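You operate a simulated robot arm through the tools that you are given. There is no shell and no other tool.

You run a simulated robot arm. Do the job below in one go: nothing can be reset, and whatever is moved stays where it is left.

Task
Load the grey cart's empty printer with the paper roll from its drawer, and shut both again.

It is judged by the outcome, as a careful person would: the job done as asked, and still so three seconds after it is handed in. It fails if anything else is knocked over, pushed out of place, dropped, spilled or broken.

Robot
A 7-joint arm with a two-finger parallel gripper, fixed in place. Base frame: the origin is on the floor under the middle of its stand, x ahead of it, y to its left, z up. Readings come in cm, degrees, newtons and seconds.
With the tool pointing down near the work surface it reaches from about 10 to 78 cm from the base axis. Its first joint turns from -166.0 to 166.0 degrees. Payload 3.91 kg.
The tool frame sits at the grasp point between the pads (the TCP): z along the fingers, y along the line on which they close. The tips reach 3 cm beyond it. The gripper opens to 11 cm. The fingers are 2 cm wide and 1 cm thick; the gripper's body (4.8 by 11.2 cm) begins 5.5 cm behind the TCP.
Orientation is told as [roll, pitch, yaw] about the base's x, y, z axes, in that order, counted from this pose: with the fingers straight down and closing along the base's y, the tool's x points along the base's -x, its y along +y and its z along -z.

Tools
- The arm moves only by the tool step_arm. Its argument "plan" is a list of rows, each a list of 7 numbers: the shift along the tool's x, y, z in cm, then the turn, a rotation vector about the tool's x, y, z in degrees, then the opening, from 0 (shut) to 1 (fully open). In form: [[dx, dy, dz, ax, ay, az, fingers], ...]. A call has 1 to 20 rows; each row is the pose to reach, as a shift and turn from the pose commanded when the call began, along the tool's axes at that moment. Each row takes 0.2 s and may step no farther than 5 cm and 8.6 degrees from the row before; otherwise, or with a gripper value out of range, the whole call is refused. Where a pose cannot be reached the arm comes as near as it can. A force on the tool above 90 N (or 10 N above the force at the start of the call, whichever is more), or a blocked arm, ends the call early, and 0.2 s more pass. The fingers move at their own pace (about 7.2 cm/s each) and stop on an object; they squeeze with about 28 N. The grip force told is the motor's: it shows also when the fingers shut on nothing. Time passes only in rows, and 0.2 s behind the last, so rows that repeat a pose let the fingers close. The reply holds the time, the measured pose of the TCP, the force on the tool along the base axes, the opening and the grip force, in the units named above and with some noise, with the torque about the TCP (base axes, N m) and any sound that the robot's microphone picked up, and new pictures: "views" is both (left out), scene, wrist or none.
- Cameras (640 x 400 px; columns grow to the right, rows downward): "scene" is fixed at [5.15, -50.07, 135.65]; the picture's right is [0.21, -0.98, 0.00], its down [-0.48, -0.10, -0.87] and it looks along [0.85, 0.18, -0.49] (base axes); focal length 214 px, centre (320, 200). "wrist" rides on the gripper at [7.2, 1.7, -10.3] in the tool frame; the picture's right is [-0.23, 0.97, 0.00], its down [-0.76, -0.18, -0.62] and it looks along [-0.61, -0.14, 0.78] (tool axes); focal length 222 px, centre (320, 200). There is no depth. A picture from a camera that has moved, and an enlarged one, comes with that camera's place and axes in the base frame and with its lens.
- slide_trunk(by): slides the trunk up (or, below 0, down) by that many cm; the arm rides with it, the base frame stays. It gives what a move gives, with no picture.
- enlarge(camera, box): a new picture of the part [left, top, right, bottom] of that camera's present view, enlarged. It takes no simulated time.
- sign_off(): hands the job in; it is judged then, once.

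Nothing tells you positions but the pictures and the camera data. Unless the task says otherwise, let go and move clear before handing in.

The tools are called after "Request:" as name(argument=value, ...) on one line, values as JSON. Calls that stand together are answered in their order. step_arm: Moves the arm, as the interface text tells. Its arguments: {"type":"object","properties":{"plan":{"type":"array"},"views":{"type":"string","enum":["both","scene","wrist","none"]}},"required":["plan"]} The other tools are called the same way: slide_trunk (by) moves the trunk up or down; enlarge (camera, box) takes an enlarged picture of a part of a camera's view; sign_off () hands the job in.

At the start:

```text
time: 0.0
tool_pos: [46.24, -30.82, 123.03]
tool_rot: [-0.1, 0.1, 0.0]
contact_force: [-0.1, -0.4, 0.2]
ft_torque: [-0.03, -0.02, -0.01]
width: 11.0
gripper_force: 0.2
trunk travel left (down, up): [-55.9, 12.3]
```

scene: 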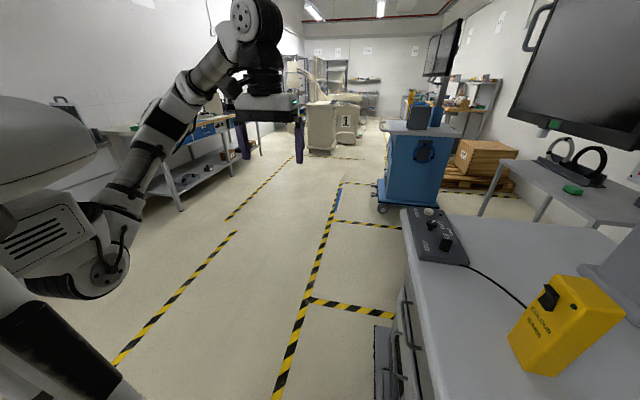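
wrist: 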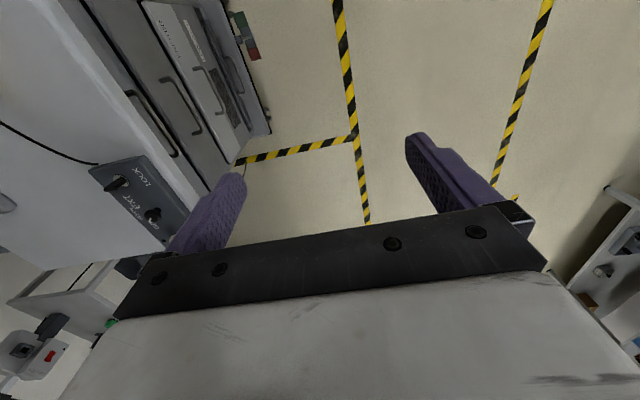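

I see a grey cart to the right (−y side) with drawers facing the robot's left (+y), a control box with DOCK/EXT-like labels, and something printer-like on the cart's side. I'll take enlarged pictures before moving.

Request:
enlarge(camera="wrist", box=[0, 0, 320, 200])

Request:
enlarge(camera="scene", box=[360, 180, 640, 400])

Request:
enlarge(camera="scene", box=[260, 0, 540, 220])

Request:
enlarge(camera="wrist", box=[60, 60, 280, 260])

```text
2.00 times, centred on (160, 100) of wrist
camera zoom: at [39.1, -28.95, 133.4], right [0.23, 0.97, 0.0], down [0.76, -0.18, 0.62], along [0.61, -0.14, -0.78], focal length 444 px, centre (640, 400)
```

zoom: 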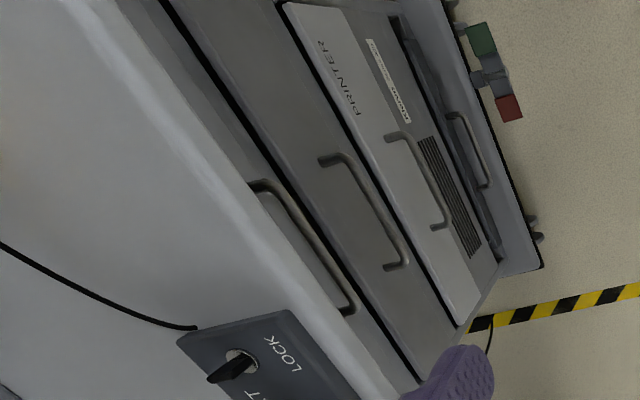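

```text
1.82 times, centred on (500, 290) of scene
camera zoom: at [5.15, -50.07, 135.65], right [0.21, -0.98, 0.0], down [-0.48, -0.1, -0.87], along [0.85, 0.18, -0.49], focal length 390 px, centre (-7, 36)
```

zoom: 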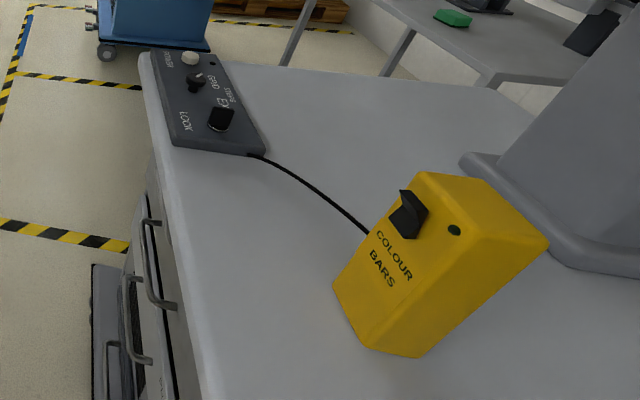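

```text
1.82 times, centred on (400, 110) of scene
camera zoom: at [5.15, -50.07, 135.65], right [0.21, -0.98, 0.0], down [-0.48, -0.1, -0.87], along [0.85, 0.18, -0.49], focal length 390 px, centre (174, 364)
```

zoom: 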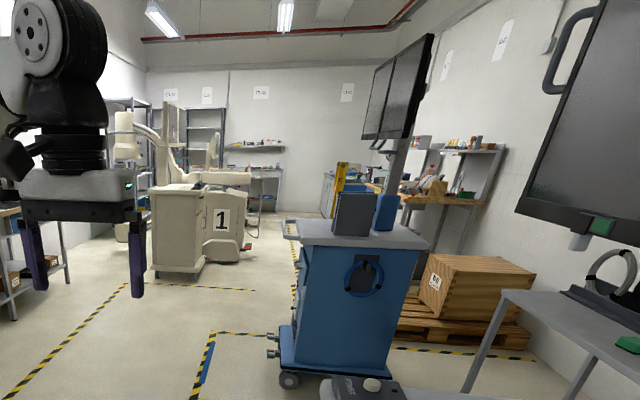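

```text
2.00 times, centred on (170, 160) of wrist
camera zoom: at [39.1, -28.95, 133.4], right [0.23, 0.97, 0.0], down [0.76, -0.18, 0.62], along [0.61, -0.14, -0.78], focal length 444 px, centre (620, 280)
```

zoom: 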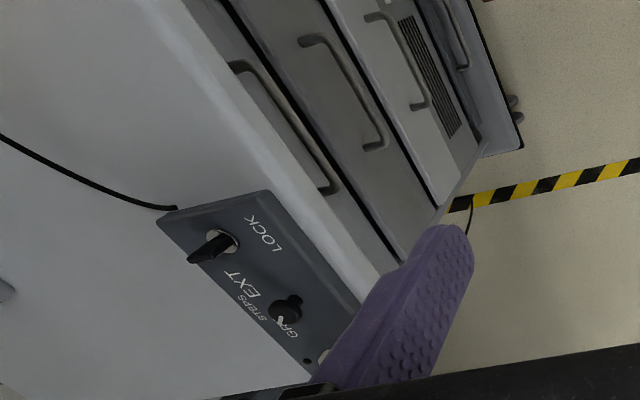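

The grey cart's front faces +y at about y=-65, with its top at z≈95. It has two upper drawers, a PRINTER panel at z≈66 and a lower drawer at z≈42, each with a handle at x≈41–54. I'll turn the wrist so its camera looks at the cart's front.

Request:
step_arm(plan=[[0, 0, 0, 0, 0, 8.2, 1], [0, 0, 0, 0, 0, 16.4, 1], [0, 0, 0, 0, 0, 24.6, 1], [0, 0, 0, 0, 0, 32.8, 1], [0, 0, 0, 0, 0, 41, 1], [0, 0, 0, 0, 0, 49.2, 1], [0, 0, 0, 0, 0, 57.4, 1], [0, 0, 0, 0, 0, 65.6, 1], [0, 0, 0, 0, 0, 73.8, 1], [0, 0, 0, 0, 0, 82, 1], [0, 0, 0, 0, 0, 90, 1]], views="both")

```text
time: 2.4
tool_pos: [46.25, -30.68, 123.0]
tool_rot: [-0.1, -0.1, -90.1]
contact_force: [0.5, 1.1, 0.7]
ft_torque: [0.0, 0.01, 0.04]
width: 10.99
gripper_force: 0.1
trunk travel left (down, up): [-55.9, 12.3]
camera wrist: at [48.08, -23.35, 133.4], right [0.97, -0.23, 0.0], down [-0.18, -0.76, 0.62], along [-0.14, -0.61, -0.78], focal length 222 px, centre (320, 200)
```

scene: 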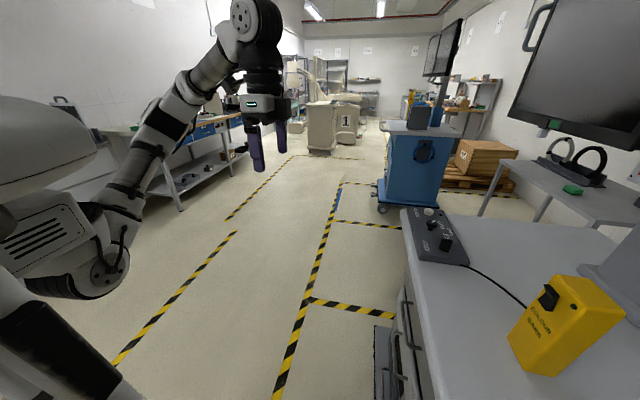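
wrist: 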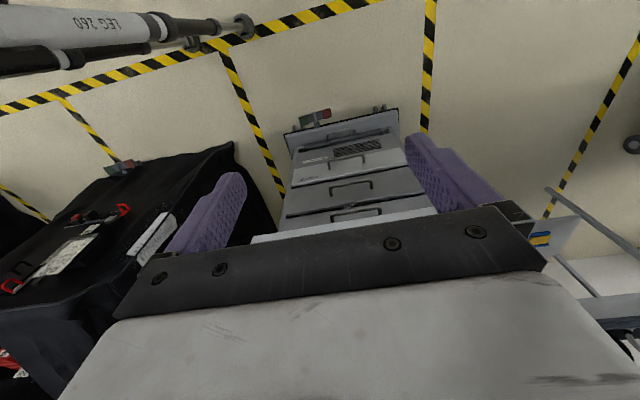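

The cart's front now shows in the wrist view (upside down), and a black case stands on its near side. I'll enlarge both before going on.

Request:
enlarge(camera="wrist", box=[230, 90, 470, 240])

Request:
enlarge(camera="wrist", box=[0, 0, 300, 300])

Request:
enlarge(camera="wrist", box=[480, 100, 640, 350])

```text
2.67 times, centred on (350, 165) of wrist
camera zoom: at [48.08, -23.35, 133.4], right [0.97, -0.23, 0.0], down [-0.18, -0.76, 0.62], along [-0.14, -0.61, -0.78], focal length 592 px, centre (240, 293)
```

zoom: 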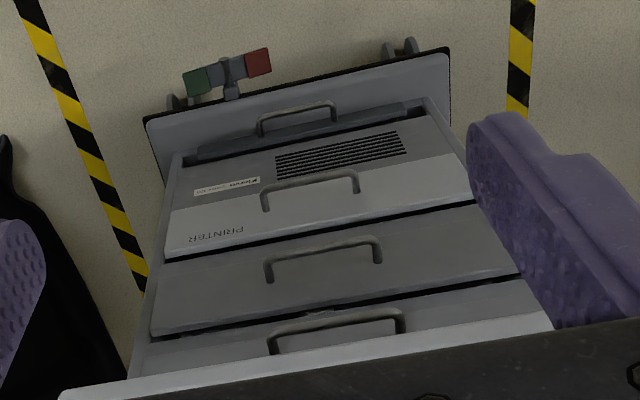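

```text
1.33 times, centred on (150, 150) of wrist
camera zoom: at [48.08, -23.35, 133.4], right [0.97, -0.23, 0.0], down [-0.18, -0.76, 0.62], along [-0.14, -0.61, -0.78], focal length 296 px, centre (547, 267)
```

zoom: 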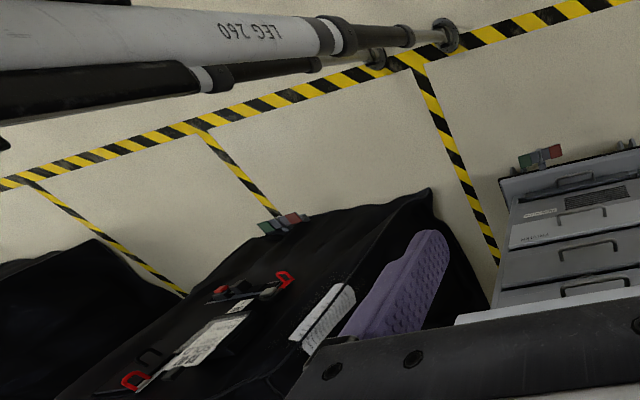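

```text
1.60 times, centred on (560, 225) of wrist
camera zoom: at [48.08, -23.35, 133.4], right [0.97, -0.23, 0.0], down [-0.18, -0.76, 0.62], along [-0.14, -0.61, -0.78], focal length 355 px, centre (-64, 160)
```

zoom: 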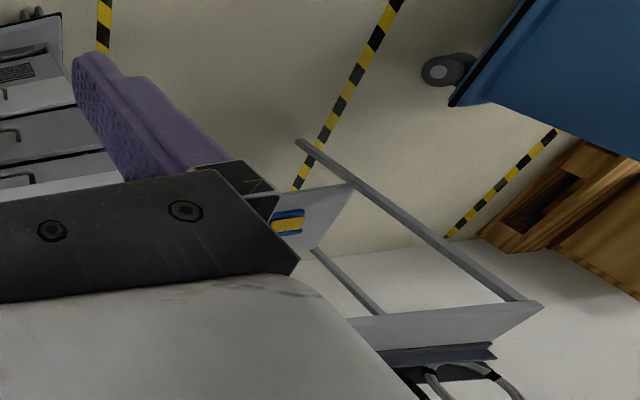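

The front reads from the top as two drawers, then the printer unit with its own handle, then a low drawer on the base. I'll turn the wrist the other way so that, with the fingers pointing at the cart, the camera sits on top.

Request:
step_arm(plan=[[0, 0, 0, 0, 0, -8.5, 1], [0, 0, 0, 0, 0, -17, 1], [0, 0, 0, 0, 0, -25.5, 1], [0, 0, 0, 0, 0, -34, 1], [0, 0, 0, 0, 0, -42.5, 1], [0, 0, 0, 0, 0, -51, 1], [0, 0, 0, 0, 0, -59.5, 1], [0, 0, 0, 0, 0, -68, 1], [0, 0, 0, 0, 0, -76.5, 1], [0, 0, 0, 0, 0, -85, 1], [0, 0, 0, 0, 0, -93.5, 1], [0, 0, 0, 0, 0, -102, 1], [0, 0, 0, 0, 0, -110.5, 1], [0, 0, 0, 0, 0, -119, 1], [0, 0, 0, 0, 0, -127.5, 1], [0, 0, 0, 0, 0, -136, 1], [0, 0, 0, 0, 0, -144.5, 1], [0, 0, 0, 0, 0, -153, 1], [0, 0, 0, 0, 0, -161.5, 1], [0, 0, 0, 0, 0, -170, 1]], views="scene")

```text
time: 6.6
tool_pos: [46.31, -30.81, 122.96]
tool_rot: [0.1, 0.0, 80.0]
contact_force: [-0.9, 0.2, 0.3]
ft_torque: [0.02, 0.03, -0.01]
width: 11.02
gripper_force: 0.0
trunk travel left (down, up): [-55.9, 12.3]
```

scene: 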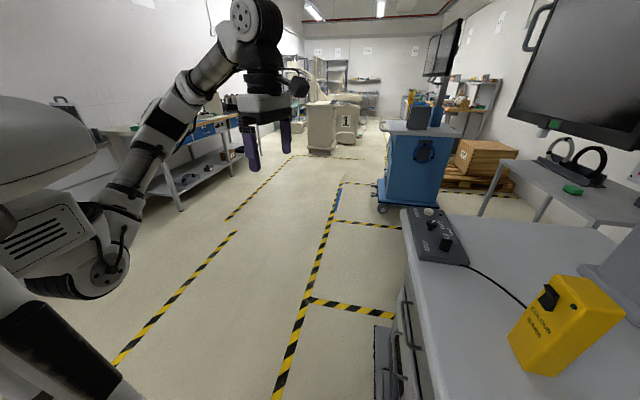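

The turn went cleanly (yaw 80). Next I'll finish the turn and begin tilting the fingers toward the cart, raising nothing yet.

Request:
step_arm(plan=[[0, 0, 0, 0, 0, -5, 1], [0, 0, 0, 0, 0, -10, 1]], views="none")

Request:
step_arm(plan=[[0, 0, 0, 0, 8, 0, 1], [0, 0, 0, 0, 16, 0, 1], [0, 0, 0, 0, 24, 0, 1], [0, 0, 0, 0, 32, 0, 1], [0, 0, 0, 0, 40, 0, 1], [0, 0, 0, 0, 48, 0, 1], [0, 0, 0, 0, 56, 0, 1], [0, 0, 0, 0, 64, 0, 1], [0, 0, 0, 0, 72, 0, 1], [0, 0, 0, 0, 80, 0, 1], [0, 0, 0, 0, 88, 0, 1], [0, 0, 0, 0, 90, 0, 1]], views="both")

```text
time: 7.2
tool_pos: [46.27, -30.78, 123.0]
tool_rot: [0.0, 0.1, 90.2]
contact_force: [0.0, -0.4, 0.1]
ft_torque: [0.02, 0.02, -0.01]
width: 11.01
gripper_force: 0.1
trunk travel left (down, up): [-55.9, 12.3]
```

```text
time: 9.8
tool_pos: [46.24, -30.72, 123.04]
tool_rot: [158.7, 89.8, -111.3]
contact_force: [-0.4, -1.0, -0.4]
ft_torque: [-0.04, -0.07, 0.02]
width: 11.0
gripper_force: 0.0
trunk travel left (down, up): [-55.9, 12.3]
camera wrist: at [44.62, -20.27, 130.28], right [-0.97, 0.0, -0.23], down [0.18, 0.62, -0.76], along [0.14, -0.78, -0.6], focal length 222 px, centre (320, 200)
```

scene: 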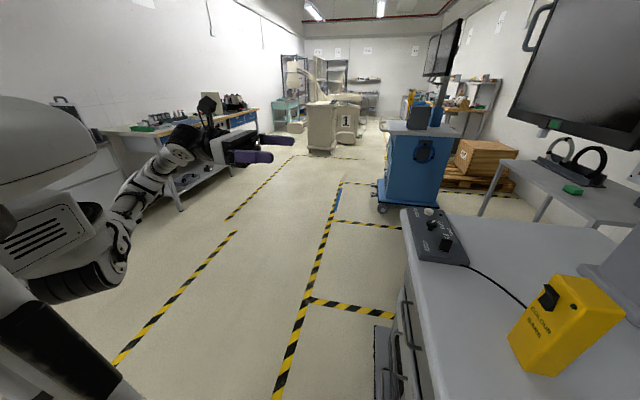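
wrist: 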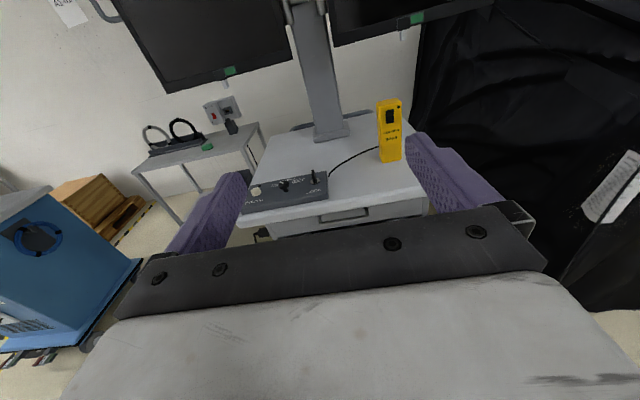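

The camera now sits on top, looking upright at the cart. I'll lower the trunk to bring the drawers' fronts into view.

Request:
slide_trunk(by=-30)

Request:
step_arm(plan=[[0, 0, 0, 0, 0, 0, 1]], views="both")

```text
time: 12.8
tool_pos: [46.37, -30.68, 92.93]
tool_rot: [116.7, 89.9, -153.3]
contact_force: [-0.4, 0.0, -0.7]
ft_torque: [0.02, -0.02, 0.05]
width: 10.99
gripper_force: 0.0
trunk travel left (down, up): [-25.9, 42.3]
```

```text
time: 13.2
tool_pos: [46.28, -30.71, 92.92]
tool_rot: [116.4, 89.9, -153.5]
contact_force: [0.4, -0.4, 0.2]
ft_torque: [0.0, 0.0, -0.03]
width: 11.0
gripper_force: 0.0
trunk travel left (down, up): [-25.9, 42.3]
camera wrist: at [44.64, -20.28, 100.29], right [-0.97, 0.0, -0.23], down [0.18, 0.62, -0.76], along [0.14, -0.78, -0.61], focal length 222 px, centre (320, 200)
```

scene: 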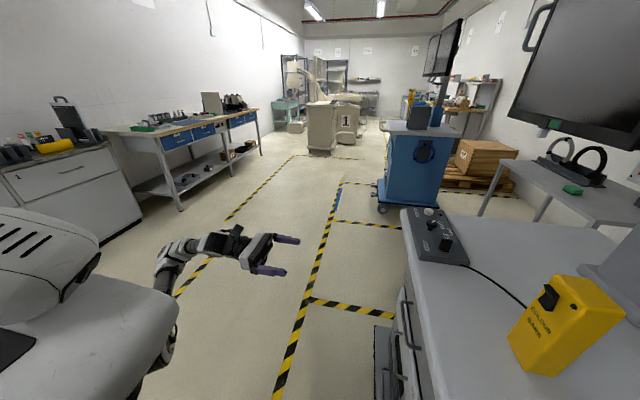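
wrist: 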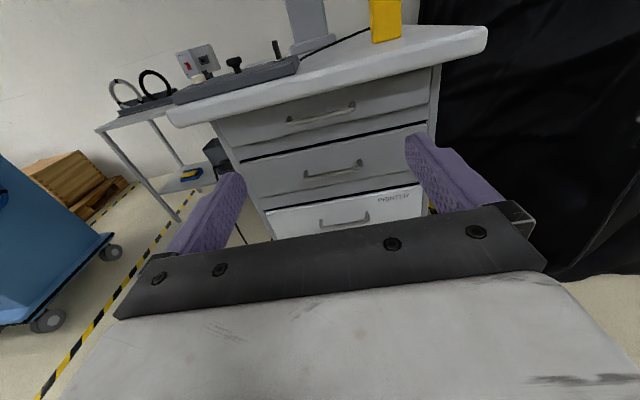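

Request:
enlarge(camera="wrist", box=[160, 20, 500, 250])

```text
1.74 times, centred on (330, 135) of wrist
camera zoom: at [44.64, -20.28, 100.29], right [-0.97, 0.0, -0.23], down [0.18, 0.62, -0.76], along [0.14, -0.78, -0.61], focal length 386 px, centre (303, 313)
```

zoom: 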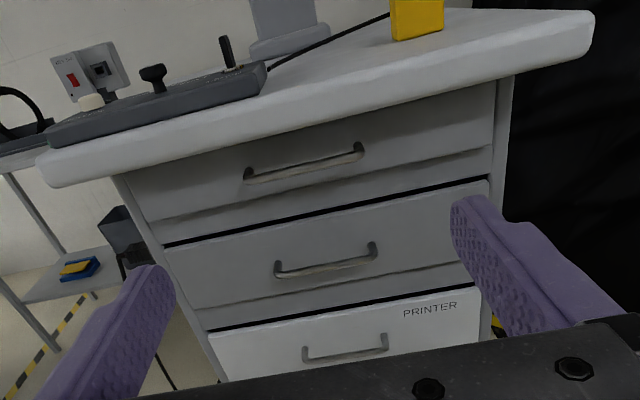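

Both upper drawers and the printer lid are visible. I'll lower further to see the printer unit and the bottom drawer.

Request:
slide_trunk(by=-24)

Request:
step_arm(plan=[[0, 0, 0, 0, 0, 0, 1]], views="both")

Request:
enlarge(camera="wrist", box=[160, 0, 500, 230])

```text
time: 15.9
tool_pos: [45.71, -30.95, 74.22]
tool_rot: [-70.8, 89.3, 18.7]
contact_force: [0.2, 0.9, 0.3]
ft_torque: [0.01, -0.03, -0.01]
width: 11.0
gripper_force: 0.1
trunk travel left (down, up): [-6.5, 61.7]
stopped: the arm was blocked; the commanded pose is now the measured one
```

```text
time: 16.3
tool_pos: [45.64, -30.99, 74.09]
tool_rot: [-68.9, 89.4, 20.7]
contact_force: [-0.4, 0.4, 0.6]
ft_torque: [0.0, 0.01, 0.02]
width: 10.96
gripper_force: 0.0
trunk travel left (down, up): [-6.5, 61.7]
camera wrist: at [44.01, -20.58, 81.47], right [-0.97, 0.01, -0.24], down [0.19, 0.62, -0.76], along [0.14, -0.78, -0.61], focal length 222 px, centre (320, 200)
```

scene: 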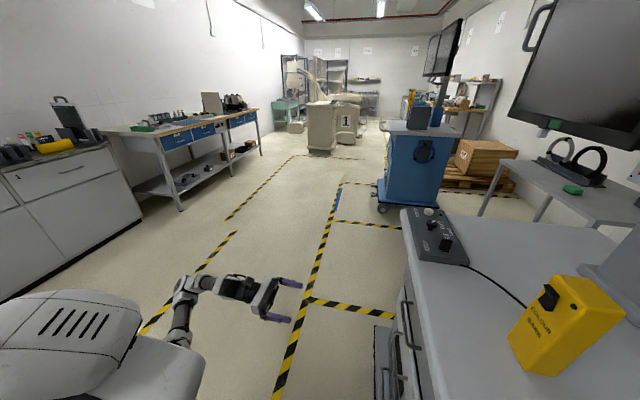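
wrist: 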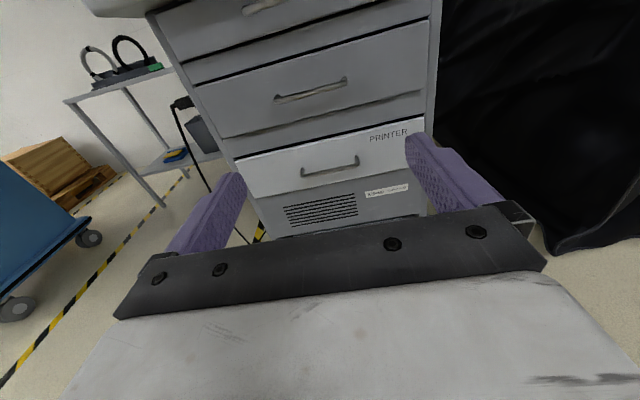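

```text
1.74 times, centred on (330, 115) of wrist
camera zoom: at [44.01, -20.58, 81.47], right [-0.97, 0.01, -0.24], down [0.19, 0.62, -0.76], along [0.14, -0.78, -0.61], focal length 386 px, centre (303, 348)
```

zoom: 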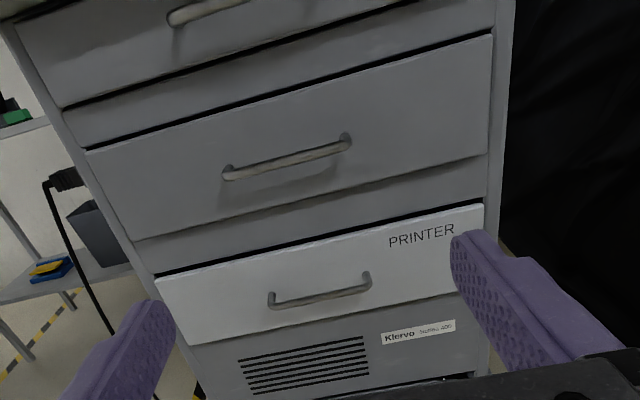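

The trunk stopped early because part of the arm met something low, probably the robot's own stand, so I'll back up 3 cm. From two views the handles are at x≈41–55, y≈-68.5, z≈85.6, 71.3 and 53.6 (printer), plus a low one near z≈28. Next I'll tilt the camera down to inspect the low one.

Request:
slide_trunk(by=3)

Request:
step_arm(plan=[[0, 0, 0, 0, -8, 0, 1], [0, 0, 0, 0, -16, 0, 1], [0, 0, 0, 0, -24, 0, 1], [0, 0, 0, 0, -28, 0, 1]], views="both")

Request:
enlarge(camera="wrist", box=[160, 0, 500, 230])

```text
time: 17.1
tool_pos: [46.02, -30.83, 76.51]
tool_rot: [-46.8, 89.8, 42.9]
contact_force: [0.7, 0.1, 0.6]
ft_torque: [0.0, -0.01, -0.02]
width: 11.03
gripper_force: 0.1
trunk travel left (down, up): [-9.5, 58.7]
```

```text
time: 18.1
tool_pos: [45.98, -30.89, 76.54]
tool_rot: [-0.3, 61.8, 89.2]
contact_force: [-0.1, 0.3, -0.2]
ft_torque: [0.0, -0.01, 0.02]
width: 10.99
gripper_force: 0.1
trunk travel left (down, up): [-9.5, 58.7]
camera wrist: at [44.33, -25.15, 87.86], right [-0.97, 0.12, -0.2], down [0.19, 0.91, -0.38], along [0.14, -0.4, -0.9], focal length 222 px, centre (320, 200)
```

scene: 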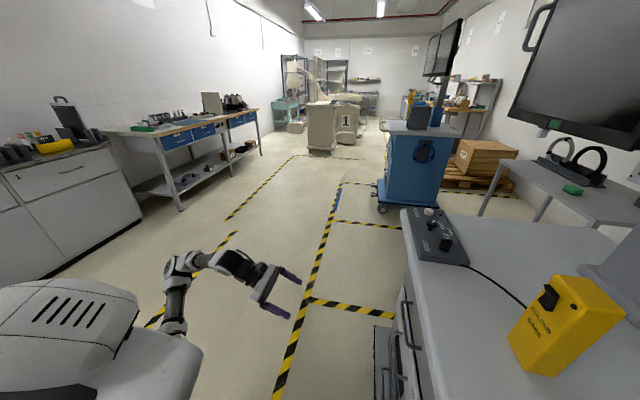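
wrist: 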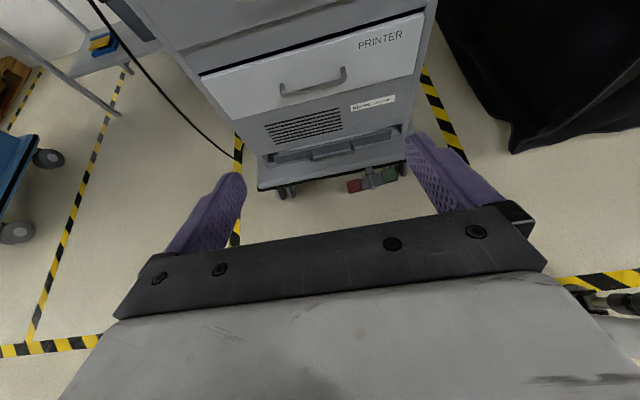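

```text
1.74 times, centred on (330, 115) of wrist
camera zoom: at [44.33, -25.15, 87.86], right [-0.97, 0.12, -0.2], down [0.19, 0.91, -0.38], along [0.14, -0.4, -0.9], focal length 386 px, centre (303, 348)
```

zoom: 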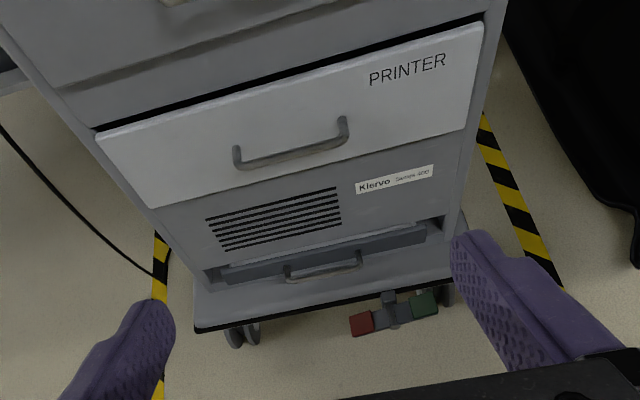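

The low unit at z≈28 is a darker drawer, so there are three drawers and the printer. I'll level the tool and roll it so the fingers close vertically, ready to grasp a horizontal handle.

Request:
step_arm(plan=[[0, 0, 0, 0, 8, 0, 1], [0, 0, 0, 0, 16, 0, 1], [0, 0, 0, 0, 24, 0, 1], [0, 0, 0, 0, 28, 0, 1]], views="none")

Request:
step_arm(plan=[[0, 0, 0, 0, 0, 8.5, 1], [0, 0, 0, 0, 0, 17, 1], [0, 0, 0, 0, 0, 25.5, 1], [0, 0, 0, 0, 0, 34, 1], [0, 0, 0, 0, 0, 42.5, 1], [0, 0, 0, 0, 0, 51, 1], [0, 0, 0, 0, 0, 59.5, 1], [0, 0, 0, 0, 0, 68, 1], [0, 0, 0, 0, 0, 76.5, 1], [0, 0, 0, 0, 0, 85, 1], [0, 0, 0, 0, 0, 90, 1]], views="both")

```text
time: 19.1
tool_pos: [45.88, -30.94, 76.56]
tool_rot: [-72.6, 89.8, 17.0]
contact_force: [-0.6, 0.0, 1.0]
ft_torque: [0.01, 0.0, 0.0]
width: 11.0
gripper_force: 0.0
trunk travel left (down, up): [-9.5, 58.7]
```

```text
time: 21.4
tool_pos: [45.91, -30.87, 76.66]
tool_rot: [-89.9, -0.4, -0.4]
contact_force: [0.3, 0.4, 0.2]
ft_torque: [-0.02, 0.01, 0.0]
width: 11.0
gripper_force: 0.0
trunk travel left (down, up): [-9.5, 58.7]
camera wrist: at [38.86, -20.42, 74.98], right [0.23, 0.0, -0.97], down [0.77, 0.62, 0.18], along [0.6, -0.79, 0.14], focal length 222 px, centre (320, 200)
```

scene: 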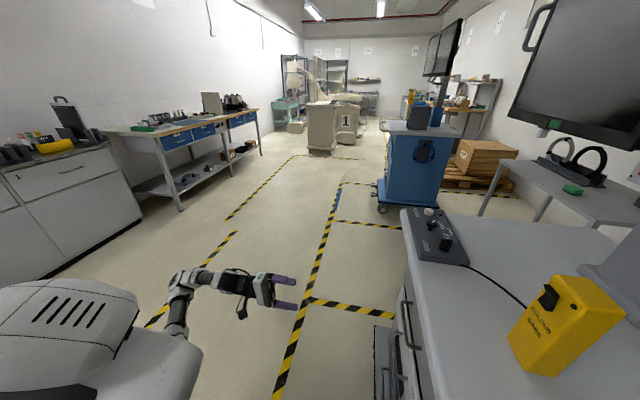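
wrist: 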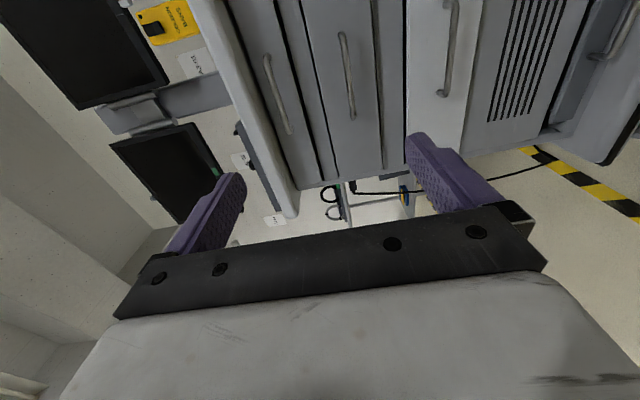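

The three upper handles line up well in this view: drawer 2's bar runs x 40.7–54.8 at z≈72, y≈-67.5. I'll try drawer 2 first and approach to about y=-56 to refine the distance.

Request:
step_arm(plan=[[-0.6, 1.5, 4, 0, 0, 0, 1], [-1.2, 3, 8, 0, 0, 0, 1], [-1.8, 4.6, 12, 0, 0, 0, 1], [-1.9, 4.6, 16, 0, 0, 0, 1], [-1.9, 4.6, 20, 0, 0, 0, 1], [-1.9, 4.6, 24, 0, 0, 0, 1]], views="both")

```text
time: 22.9
tool_pos: [47.59, -54.85, 71.78]
tool_rot: [-89.9, -0.2, -0.3]
contact_force: [0.2, 0.1, -0.3]
ft_torque: [-0.02, 0.01, -0.01]
width: 11.0
gripper_force: 0.2
trunk travel left (down, up): [-9.5, 58.7]
camera wrist: at [40.47, -44.4, 70.2], right [0.23, 0.0, -0.97], down [0.77, 0.62, 0.18], along [0.6, -0.79, 0.14], focal length 222 px, centre (320, 200)
```

scene: 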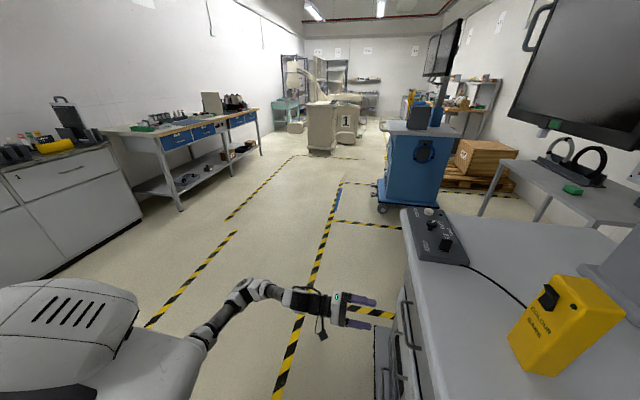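
wrist: 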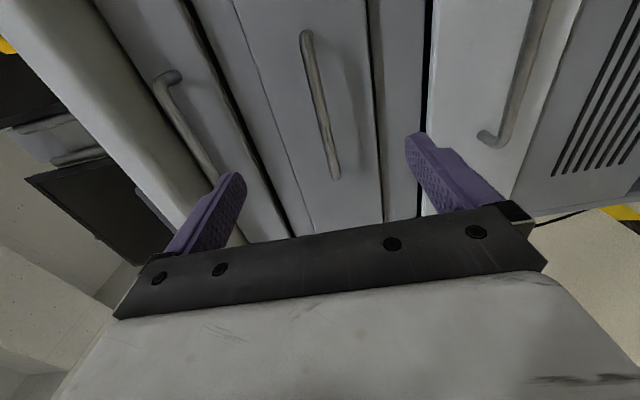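

The bar of drawer 2 resolves to y≈-67.0, z≈71.6, x 40.7–54.8, well between the fingers. I'll go in so the tips pass about 1.5 cm beyond the bar, then close on it.

Request:
step_arm(plan=[[0, 0, 3, 0, 0, 0, 1], [0, 0.1, 6, 0, 0, 0, 1], [0, 0.15, 8.5, 0, 0, 0, 1], [0, 0.15, 10.4, 0, 0, 0, 1], [0, 0.15, 10.4, 0, 0, 0, 0.5], [0, 0.15, 10.4, 0, 0, 0, 0], [0, 0.15, 10.4, 0, 0, 0, 0], [0, 0.15, 10.4, 0, 0, 0, 0], [0, 0.15, 10.4, 0, 0, 0, 0], [0, 0.15, 10.4, 0, 0, 0, 0]], views="both")

```text
time: 25.1
tool_pos: [47.55, -65.32, 71.55]
tool_rot: [-89.9, -0.1, -0.4]
contact_force: [-1.0, 1.9, -4.9]
ft_torque: [0.12, 0.13, 0.11]
width: 1.16
gripper_force: 45.2
trunk travel left (down, up): [-9.5, 58.7]
camera wrist: at [40.55, -54.88, 69.92], right [0.23, 0.0, -0.97], down [0.77, 0.62, 0.18], along [0.6, -0.79, 0.14], focal length 222 px, centre (320, 200)
```

scene: 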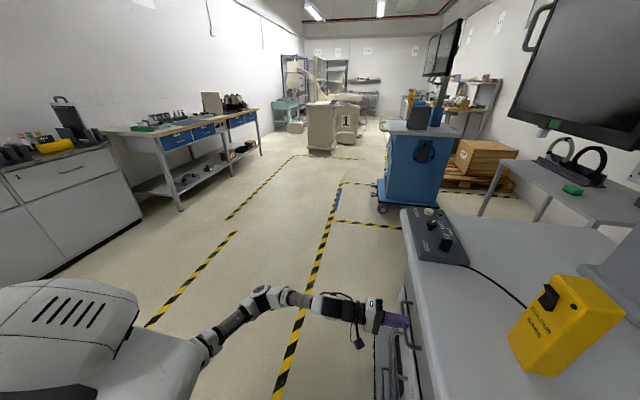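
wrist: 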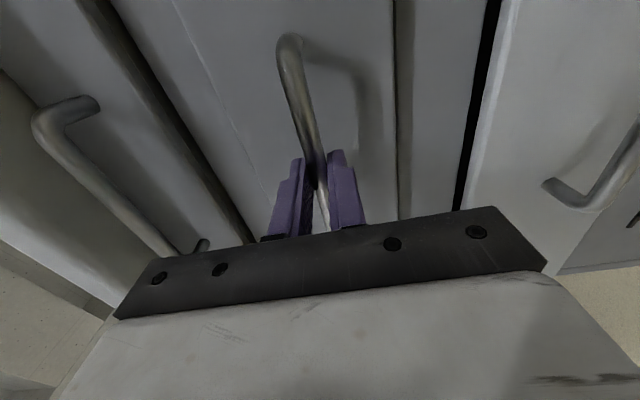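

The bar is gripped (1.2 cm thick). I'll pull gently to begin with and watch the force and whether the cart stays put.

Request:
step_arm(plan=[[0, 0, -0.7, 0, 0, 0, 0], [0, 0, -1.5, 0, 0, 0, 0], [0, 0, -2.3, 0, 0, 0, 0], [0, 0, -3, 0, 0, 0, 0]], views="both")

```text
time: 26.1
tool_pos: [47.59, -62.29, 71.49]
tool_rot: [-89.5, -0.1, -0.4]
contact_force: [-2.4, -1.1, -11.6]
ft_torque: [0.18, 0.0, 0.66]
width: 1.17
gripper_force: 45.0
trunk travel left (down, up): [-9.5, 58.7]
camera wrist: at [40.55, -51.88, 69.95], right [0.23, 0.0, -0.97], down [0.77, 0.62, 0.18], along [0.6, -0.79, 0.14], focal length 222 px, centre (320, 200)
```

scene: 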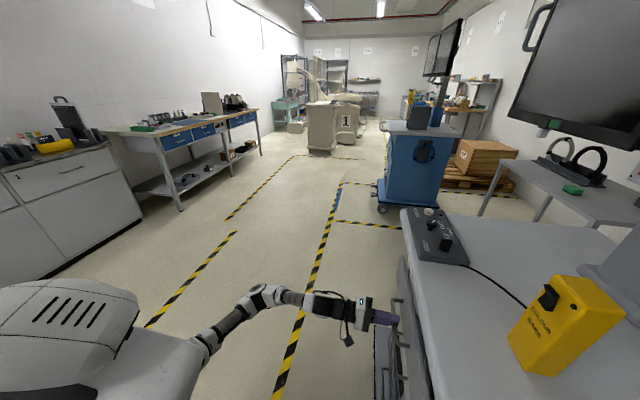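
wrist: 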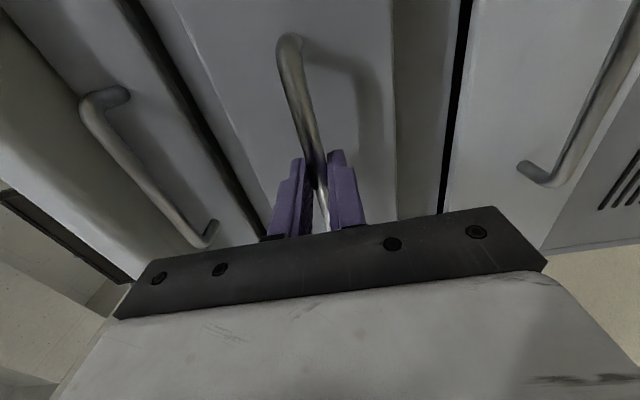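

The drawer is sliding freely and the cart hasn't moved. I'll draw it out about 18 cm in all.

Request:
step_arm(plan=[[0, 0, -1.2, 0, 0, 0, 0], [0, 0, -2.4, 0, 0, 0, 0], [0, 0, -3.6, 0, 0, 0, 0], [0, 0, -4.8, 0, 0, 0, 0], [0, 0, -6, 0, 0, 0, 0], [0, 0, -7.2, 0, 0, 0, 0], [0, 0, -8.4, 0, 0, 0, 0], [0, 0, -9.6, 0, 0, 0, 0], [0, 0, -10.8, 0, 0, 0, 0], [0, 0, -12, 0, 0, 0, 0], [0, 0, -13.2, 0, 0, 0, 0], [0, 0, -14.4, 0, 0, 0, 0], [0, 0, -15.2, 0, 0, 0, 0]], views="both")

```text
time: 28.9
tool_pos: [47.76, -47.29, 71.57]
tool_rot: [-89.5, 0.0, -0.6]
contact_force: [-10.0, -1.9, -26.6]
ft_torque: [0.43, 0.01, 0.75]
width: 1.14
gripper_force: 44.3
trunk travel left (down, up): [-9.5, 58.7]
camera wrist: at [40.57, -36.77, 69.99], right [0.23, 0.01, -0.97], down [0.77, 0.61, 0.18], along [0.6, -0.79, 0.14], focal length 222 px, centre (320, 200)
```

scene: 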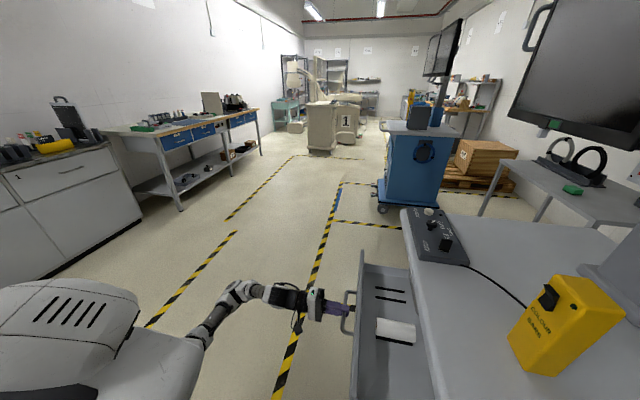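
wrist: 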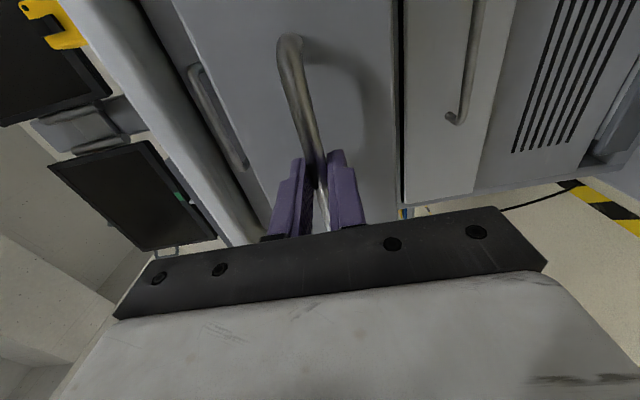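

Drawer 2 is open and the scene camera sees into it. I'll enlarge that area.

Request:
enlarge(camera="scene", box=[330, 240, 450, 400])

Request:
enlarge(camera="scene", box=[300, 240, 430, 325])

```text
2.50 times, centred on (390, 320) of scene
camera zoom: at [5.15, -50.07, 135.65], right [0.21, -0.98, 0.0], down [-0.48, -0.1, -0.87], along [0.85, 0.18, -0.49], focal length 536 px, centre (145, -100)
```

zoom: 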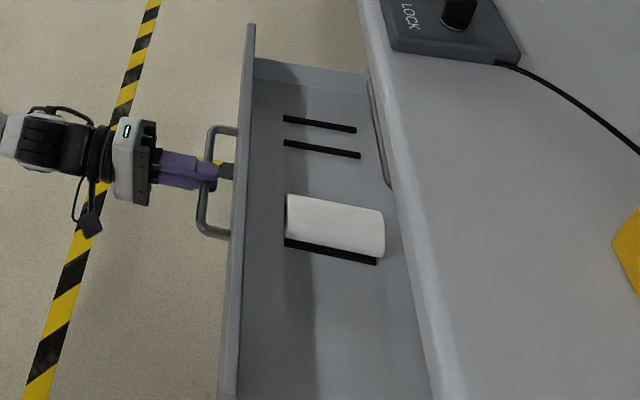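

```text
4.71 times, centred on (365, 282) of scene
camera zoom: at [5.15, -50.07, 135.65], right [0.21, -0.98, 0.0], down [-0.48, -0.1, -0.87], along [0.85, 0.18, -0.49], focal length 1009 px, centre (108, -188)
```

zoom: 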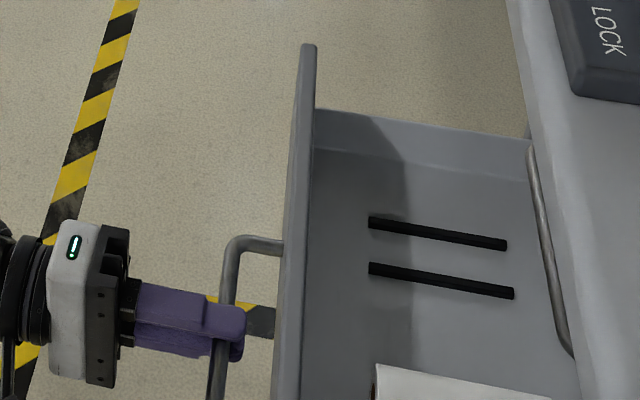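

Drawer 2 holds the paper roll: axis along y, about 11 cm long and 5.4 cm across, centred near (44.9, -64.4). I'll draw it a further 8 cm so it clears the top's overhang and the handle above.

Request:
step_arm(plan=[[0.05, 0.1, -1, 0, 0, 0, 0], [0.1, 0.2, -2, 0, 0, 0, 0], [0.1, 0.2, -3, 0, 0, 0, 0], [0.1, 0.2, -4, 0, 0, 0, 0], [0.1, 0.2, -5, 0, 0, 0, 0], [0.1, 0.2, -6, 0, 0, 0, 0], [0.1, 0.2, -7, 0, 0, 0, 0], [0.1, 0.2, -8, 0, 0, 0, 0]], views="scene")

```text
time: 30.6
tool_pos: [47.54, -39.2, 71.52]
tool_rot: [-89.7, -0.1, -0.4]
contact_force: [-12.4, -1.2, -20.7]
ft_torque: [0.31, 0.1, -0.13]
width: 1.15
gripper_force: 44.5
trunk travel left (down, up): [-9.5, 58.7]
```

scene: 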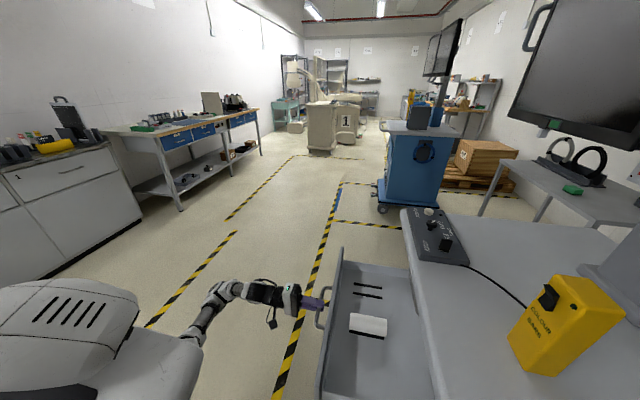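

Because the printer sits directly under this drawer, I need the printer open and this drawer shut when I load. So I'll push the drawer shut again for now, open the printer to see how the roll sits, and come back for the roll.

Request:
step_arm(plan=[[0, 0, 1.4, 0, 0, 0, 0], [0, 0, 2.8, 0, 0, 0, 0], [0, 0, 4.2, 0, 0, 0, 0], [0, 0, 5.6, 0, 0, 0, 0], [0, 0, 7.0, 0, 0, 0, 0], [0, 0, 8.4, 0, 0, 0, 0], [0, 0, 9.8, 0, 0, 0, 0], [0, 0, 11.2, 0, 0, 0, 0], [0, 0, 12.6, 0, 0, 0, 0], [0, 0, 14, 0, 0, 0, 0], [0, 0, 15.4, 0, 0, 0, 0], [0, 0, 16.8, 0, 0, 0, 0], [0, 0, 18.2, 0, 0, 0, 0], [0, 0, 19.6, 0, 0, 0, 0], [0, 0, 21, 0, 0, 0, 0], [0, 0, 22.4, 0, 0, 0, 0], [0, 0, 23.6, 0, 0, 0, 0], [0, 0, 24.6, 0, 0, 0, 0], [0, 0, 25.4, 0, 0, 0, 0], [0, 0, 26.0, 0, 0, 0, 0]], views="both")

```text
time: 34.9
tool_pos: [47.66, -65.03, 71.53]
tool_rot: [-89.8, -0.2, -0.3]
contact_force: [5.2, -0.3, -1.8]
ft_torque: [0.0, 0.09, 0.54]
width: 1.13
gripper_force: 45.3
trunk travel left (down, up): [-9.5, 58.7]
camera wrist: at [40.52, -54.64, 69.91], right [0.23, 0.0, -0.97], down [0.76, 0.62, 0.18], along [0.6, -0.79, 0.14], focal length 222 px, centre (320, 200)
```

scene: 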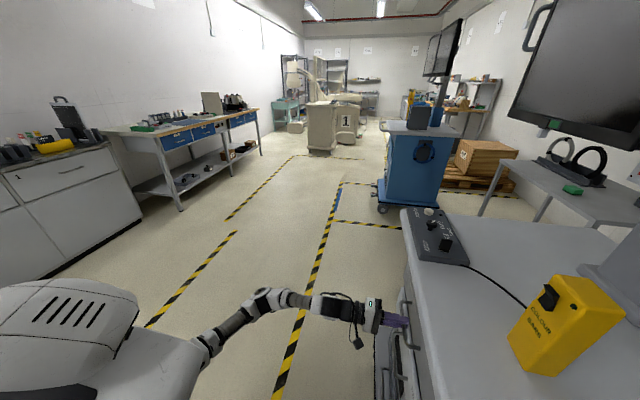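
wrist: 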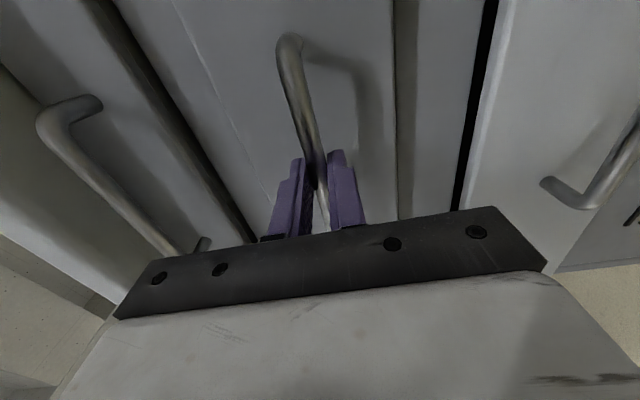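

Drawer 2 is back in. I'll let go, back off, and drop down to the printer's handle.

Request:
step_arm(plan=[[0, 0, 0, 0, 0, 0, 0.6], [0, 0, 0, 0, 0, 0, 1], [0, 0, 0, 0, 0, 0, 1], [0, 0, -4, 0, 0, 0, 1], [0, 0, -8, 0, 0, 0, 1], [0, 0, -12, 0, 0, 0, 1], [0, 3, -12, 0, 0, 0, 1], [0, 6, -12, 0, 0, 0, 1], [0, 9, -12, 0, 0, 0, 1], [0, 12, -12, 0, 0, 0, 1], [0, 15, -12, 0, 0, 0, 1], [0, 17.5, -12, 0, 0, 0, 1]], views="both")

```text
time: 37.4
tool_pos: [46.35, -53.56, 61.91]
tool_rot: [-89.8, -12.0, -1.3]
contact_force: [0.1, -0.1, -0.8]
ft_torque: [-0.01, 0.0, -0.03]
width: 10.99
gripper_force: 0.1
trunk travel left (down, up): [-9.5, 58.7]
stopped in row 12: the arm was blocked; the commanded pose is now the measured one
camera wrist: at [39.84, -43.06, 58.85], right [0.42, 0.0, -0.91], down [0.72, 0.61, 0.33], along [0.55, -0.79, 0.26], focal length 222 px, centre (320, 200)
```

scene: 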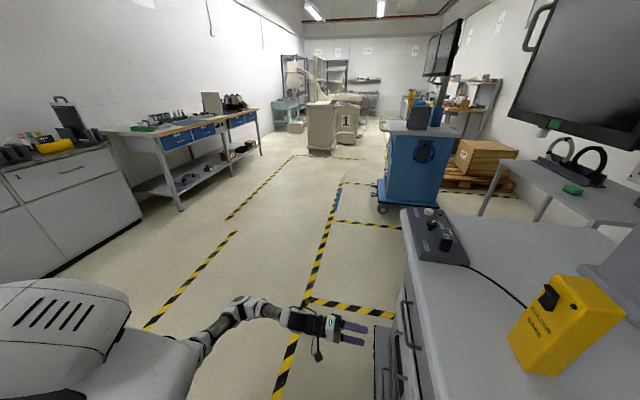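
wrist: 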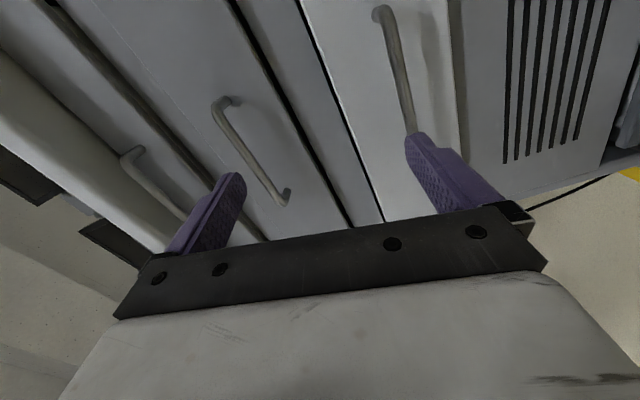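

The arm ran out of travel at z≈62 in this posture. I'll look at how the arm lies before choosing a better posture.

Request:
enlarge(camera="scene", box=[0, 240, 400, 400])

Request:
enlarge(camera="scene", box=[340, 250, 460, 400])

```text
1.60 times, centred on (200, 320) of scene
camera zoom: at [5.15, -50.07, 135.65], right [0.21, -0.98, 0.0], down [-0.48, -0.1, -0.87], along [0.85, 0.18, -0.49], focal length 343 px, centre (512, 8)
```

zoom: 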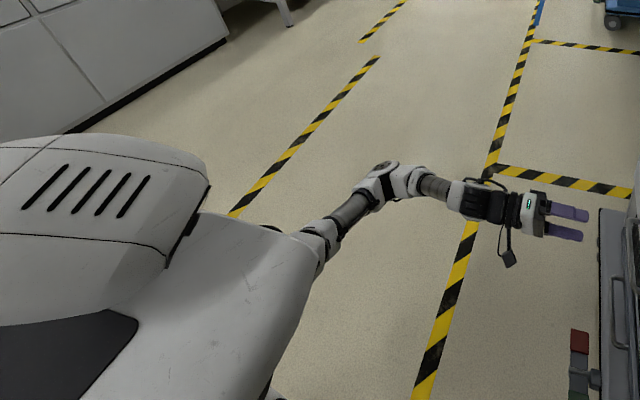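

```text
2.67 times, centred on (400, 325) of scene
camera zoom: at [5.15, -50.07, 135.65], right [0.21, -0.98, 0.0], down [-0.48, -0.1, -0.87], along [0.85, 0.18, -0.49], focal length 572 px, centre (107, -133)
```

zoom: 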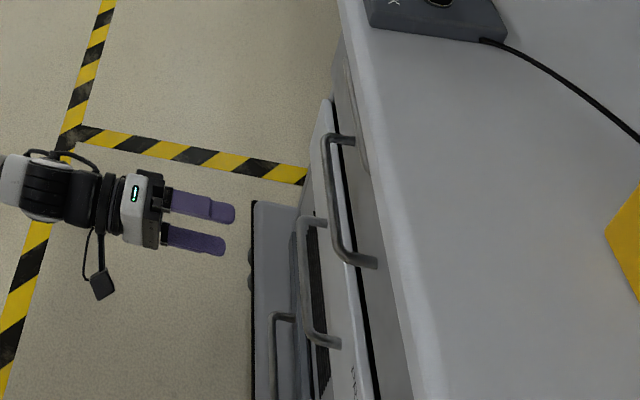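

My own base seems to limit how low the level tool can go. I'll recover to z≈68, then use a downward-tilted grasp (about 35°) on the printer bar, which I place at x 41–54.6, y≈-66.9, z≈54.

Request:
step_arm(plan=[[-0.9, -1.9, -1, 0, 0, -4, 1], [-1.8, -3.8, -2, 0, 0, -8, 1], [-2.62, -5.6, -3, 0, 0, -12, 1], [-2.62, -5.6, -3, 0, 0, -12, 1]], views="none")

```text
time: 38.4
tool_pos: [48.34, -50.23, 67.34]
tool_rot: [-89.9, 0.9, -0.8]
contact_force: [0.2, -0.6, 0.3]
ft_torque: [-0.02, 0.02, -0.02]
width: 11.01
gripper_force: 0.1
trunk travel left (down, up): [-9.5, 58.7]
```

Request:
step_arm(plan=[[0.1, 0, 0.5, -7, 0, 0, 0.6], [0.2, 0.5, 1, -14, 0, 0, 0.4], [0.3, 1.5, 2, -21, 0, 0, 0.27], [0.5, 3, 3, -28, 0, 0, 0.27], [0.6, 4.3, 3.8, -35, 0, 0, 0.27], [0.6, 4.3, 3.8, -35, 0, 0, 0.27]], views="both")

```text
time: 39.8
tool_pos: [47.93, -54.2, 61.04]
tool_rot: [-54.7, 2.3, -1.0]
contact_force: [-0.5, 0.3, 0.2]
ft_torque: [0.0, -0.02, 0.0]
width: 2.98
gripper_force: 0.0
trunk travel left (down, up): [-9.5, 58.7]
camera wrist: at [41.1, -44.61, 66.04], right [0.21, 0.56, -0.8], down [0.79, 0.39, 0.47], along [0.58, -0.73, -0.36], focal length 222 px, centre (320, 200)
```

scene: 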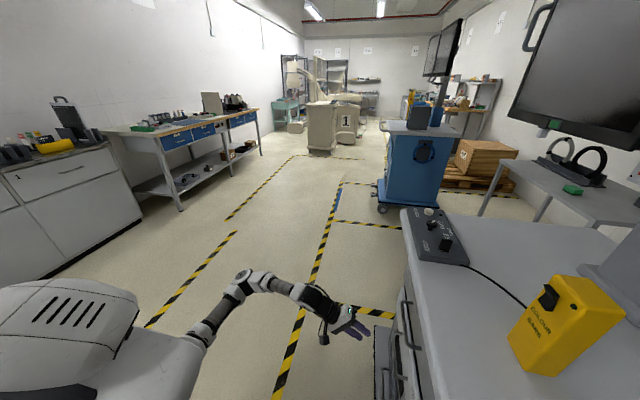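
wrist: 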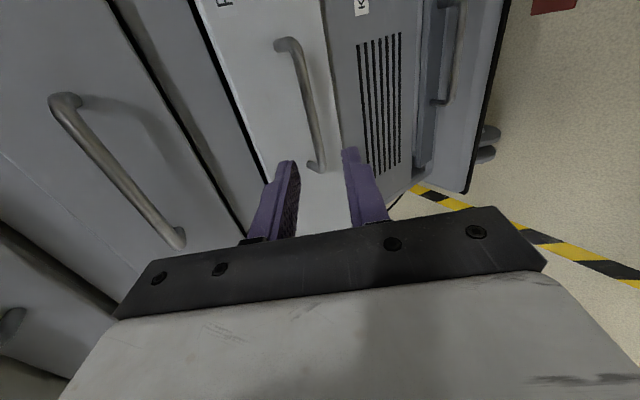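

The printer bar is between the fingers in view, at about (40.8–54.5, -66.9, 54.2). I'll slide along the tilted tool axis onto it and close.

Request:
step_arm(plan=[[0.05, -0.9, 2, 0, -0.7, 1.0, 0.27], [0.1, -1.76, 5, 0, -1.3, 1.9, 0.27], [0.1, -1.76, 8, 0, -1.3, 1.9, 0.27], [0.1, -1.76, 10, 0, -1.3, 1.9, 0.27], [0.1, -1.76, 11, 0, -1.3, 1.9, 0.27]], views="wrist")

```text
time: 41.0
tool_pos: [47.45, -64.4, 56.18]
tool_rot: [-54.9, 0.0, -1.0]
contact_force: [0.5, 0.0, 0.3]
ft_torque: [0.01, 0.01, -0.02]
width: 2.95
gripper_force: 0.1
trunk travel left (down, up): [-9.5, 58.7]
camera wrist: at [40.44, -54.72, 60.87], right [0.24, 0.56, -0.8], down [0.77, 0.39, 0.5], along [0.59, -0.73, -0.33], focal length 222 px, centre (320, 200)
```

wrist: 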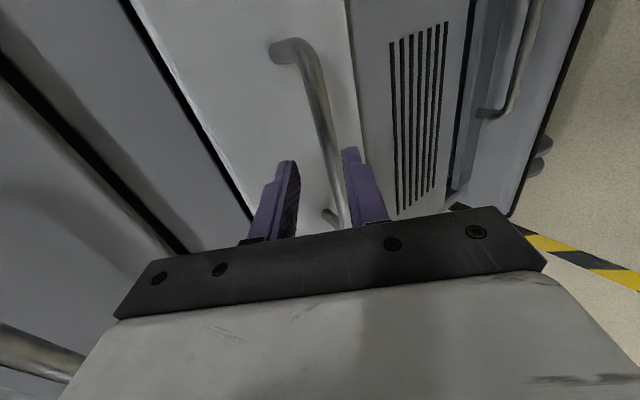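

Request:
step_arm(plan=[[0, 0, 1, 0, 0, 0, 0.27], [0, 0, 1.9, 0, 0, 0, 0.27], [0, 0, 1.9, 0, 0, 0, 0.1], [0, 0, 1.9, 0, 0, 0, 0], [0, 0, 1.9, 0, 0, 0, 0], [0, 0, 1.9, 0, 0, 0, 0]], views="both")

```text
time: 42.4
tool_pos: [47.56, -65.52, 54.35]
tool_rot: [-53.8, 0.2, -1.0]
contact_force: [-7.2, 55.4, -27.2]
ft_torque: [0.9, 0.96, -0.44]
width: 1.16
gripper_force: 44.6
trunk travel left (down, up): [-9.5, 58.7]
camera wrist: at [40.49, -56.11, 59.18], right [0.23, 0.57, -0.79], down [0.77, 0.39, 0.51], along [0.6, -0.72, -0.35], focal length 222 px, centre (320, 200)
```

scene: 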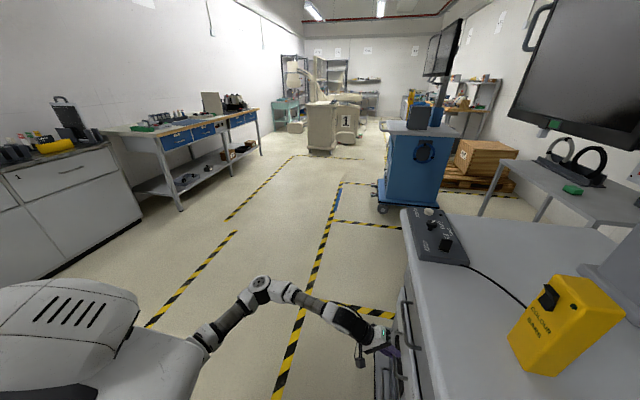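
wrist: 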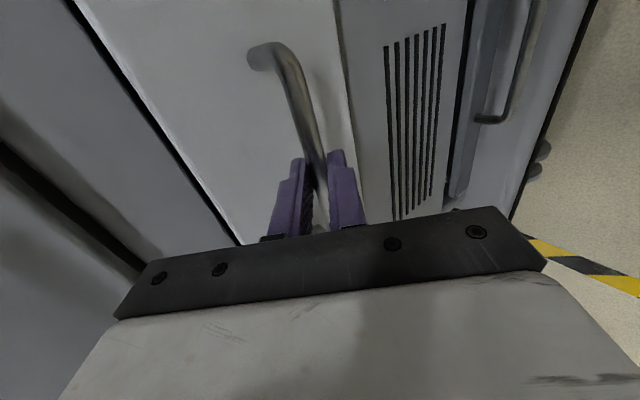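

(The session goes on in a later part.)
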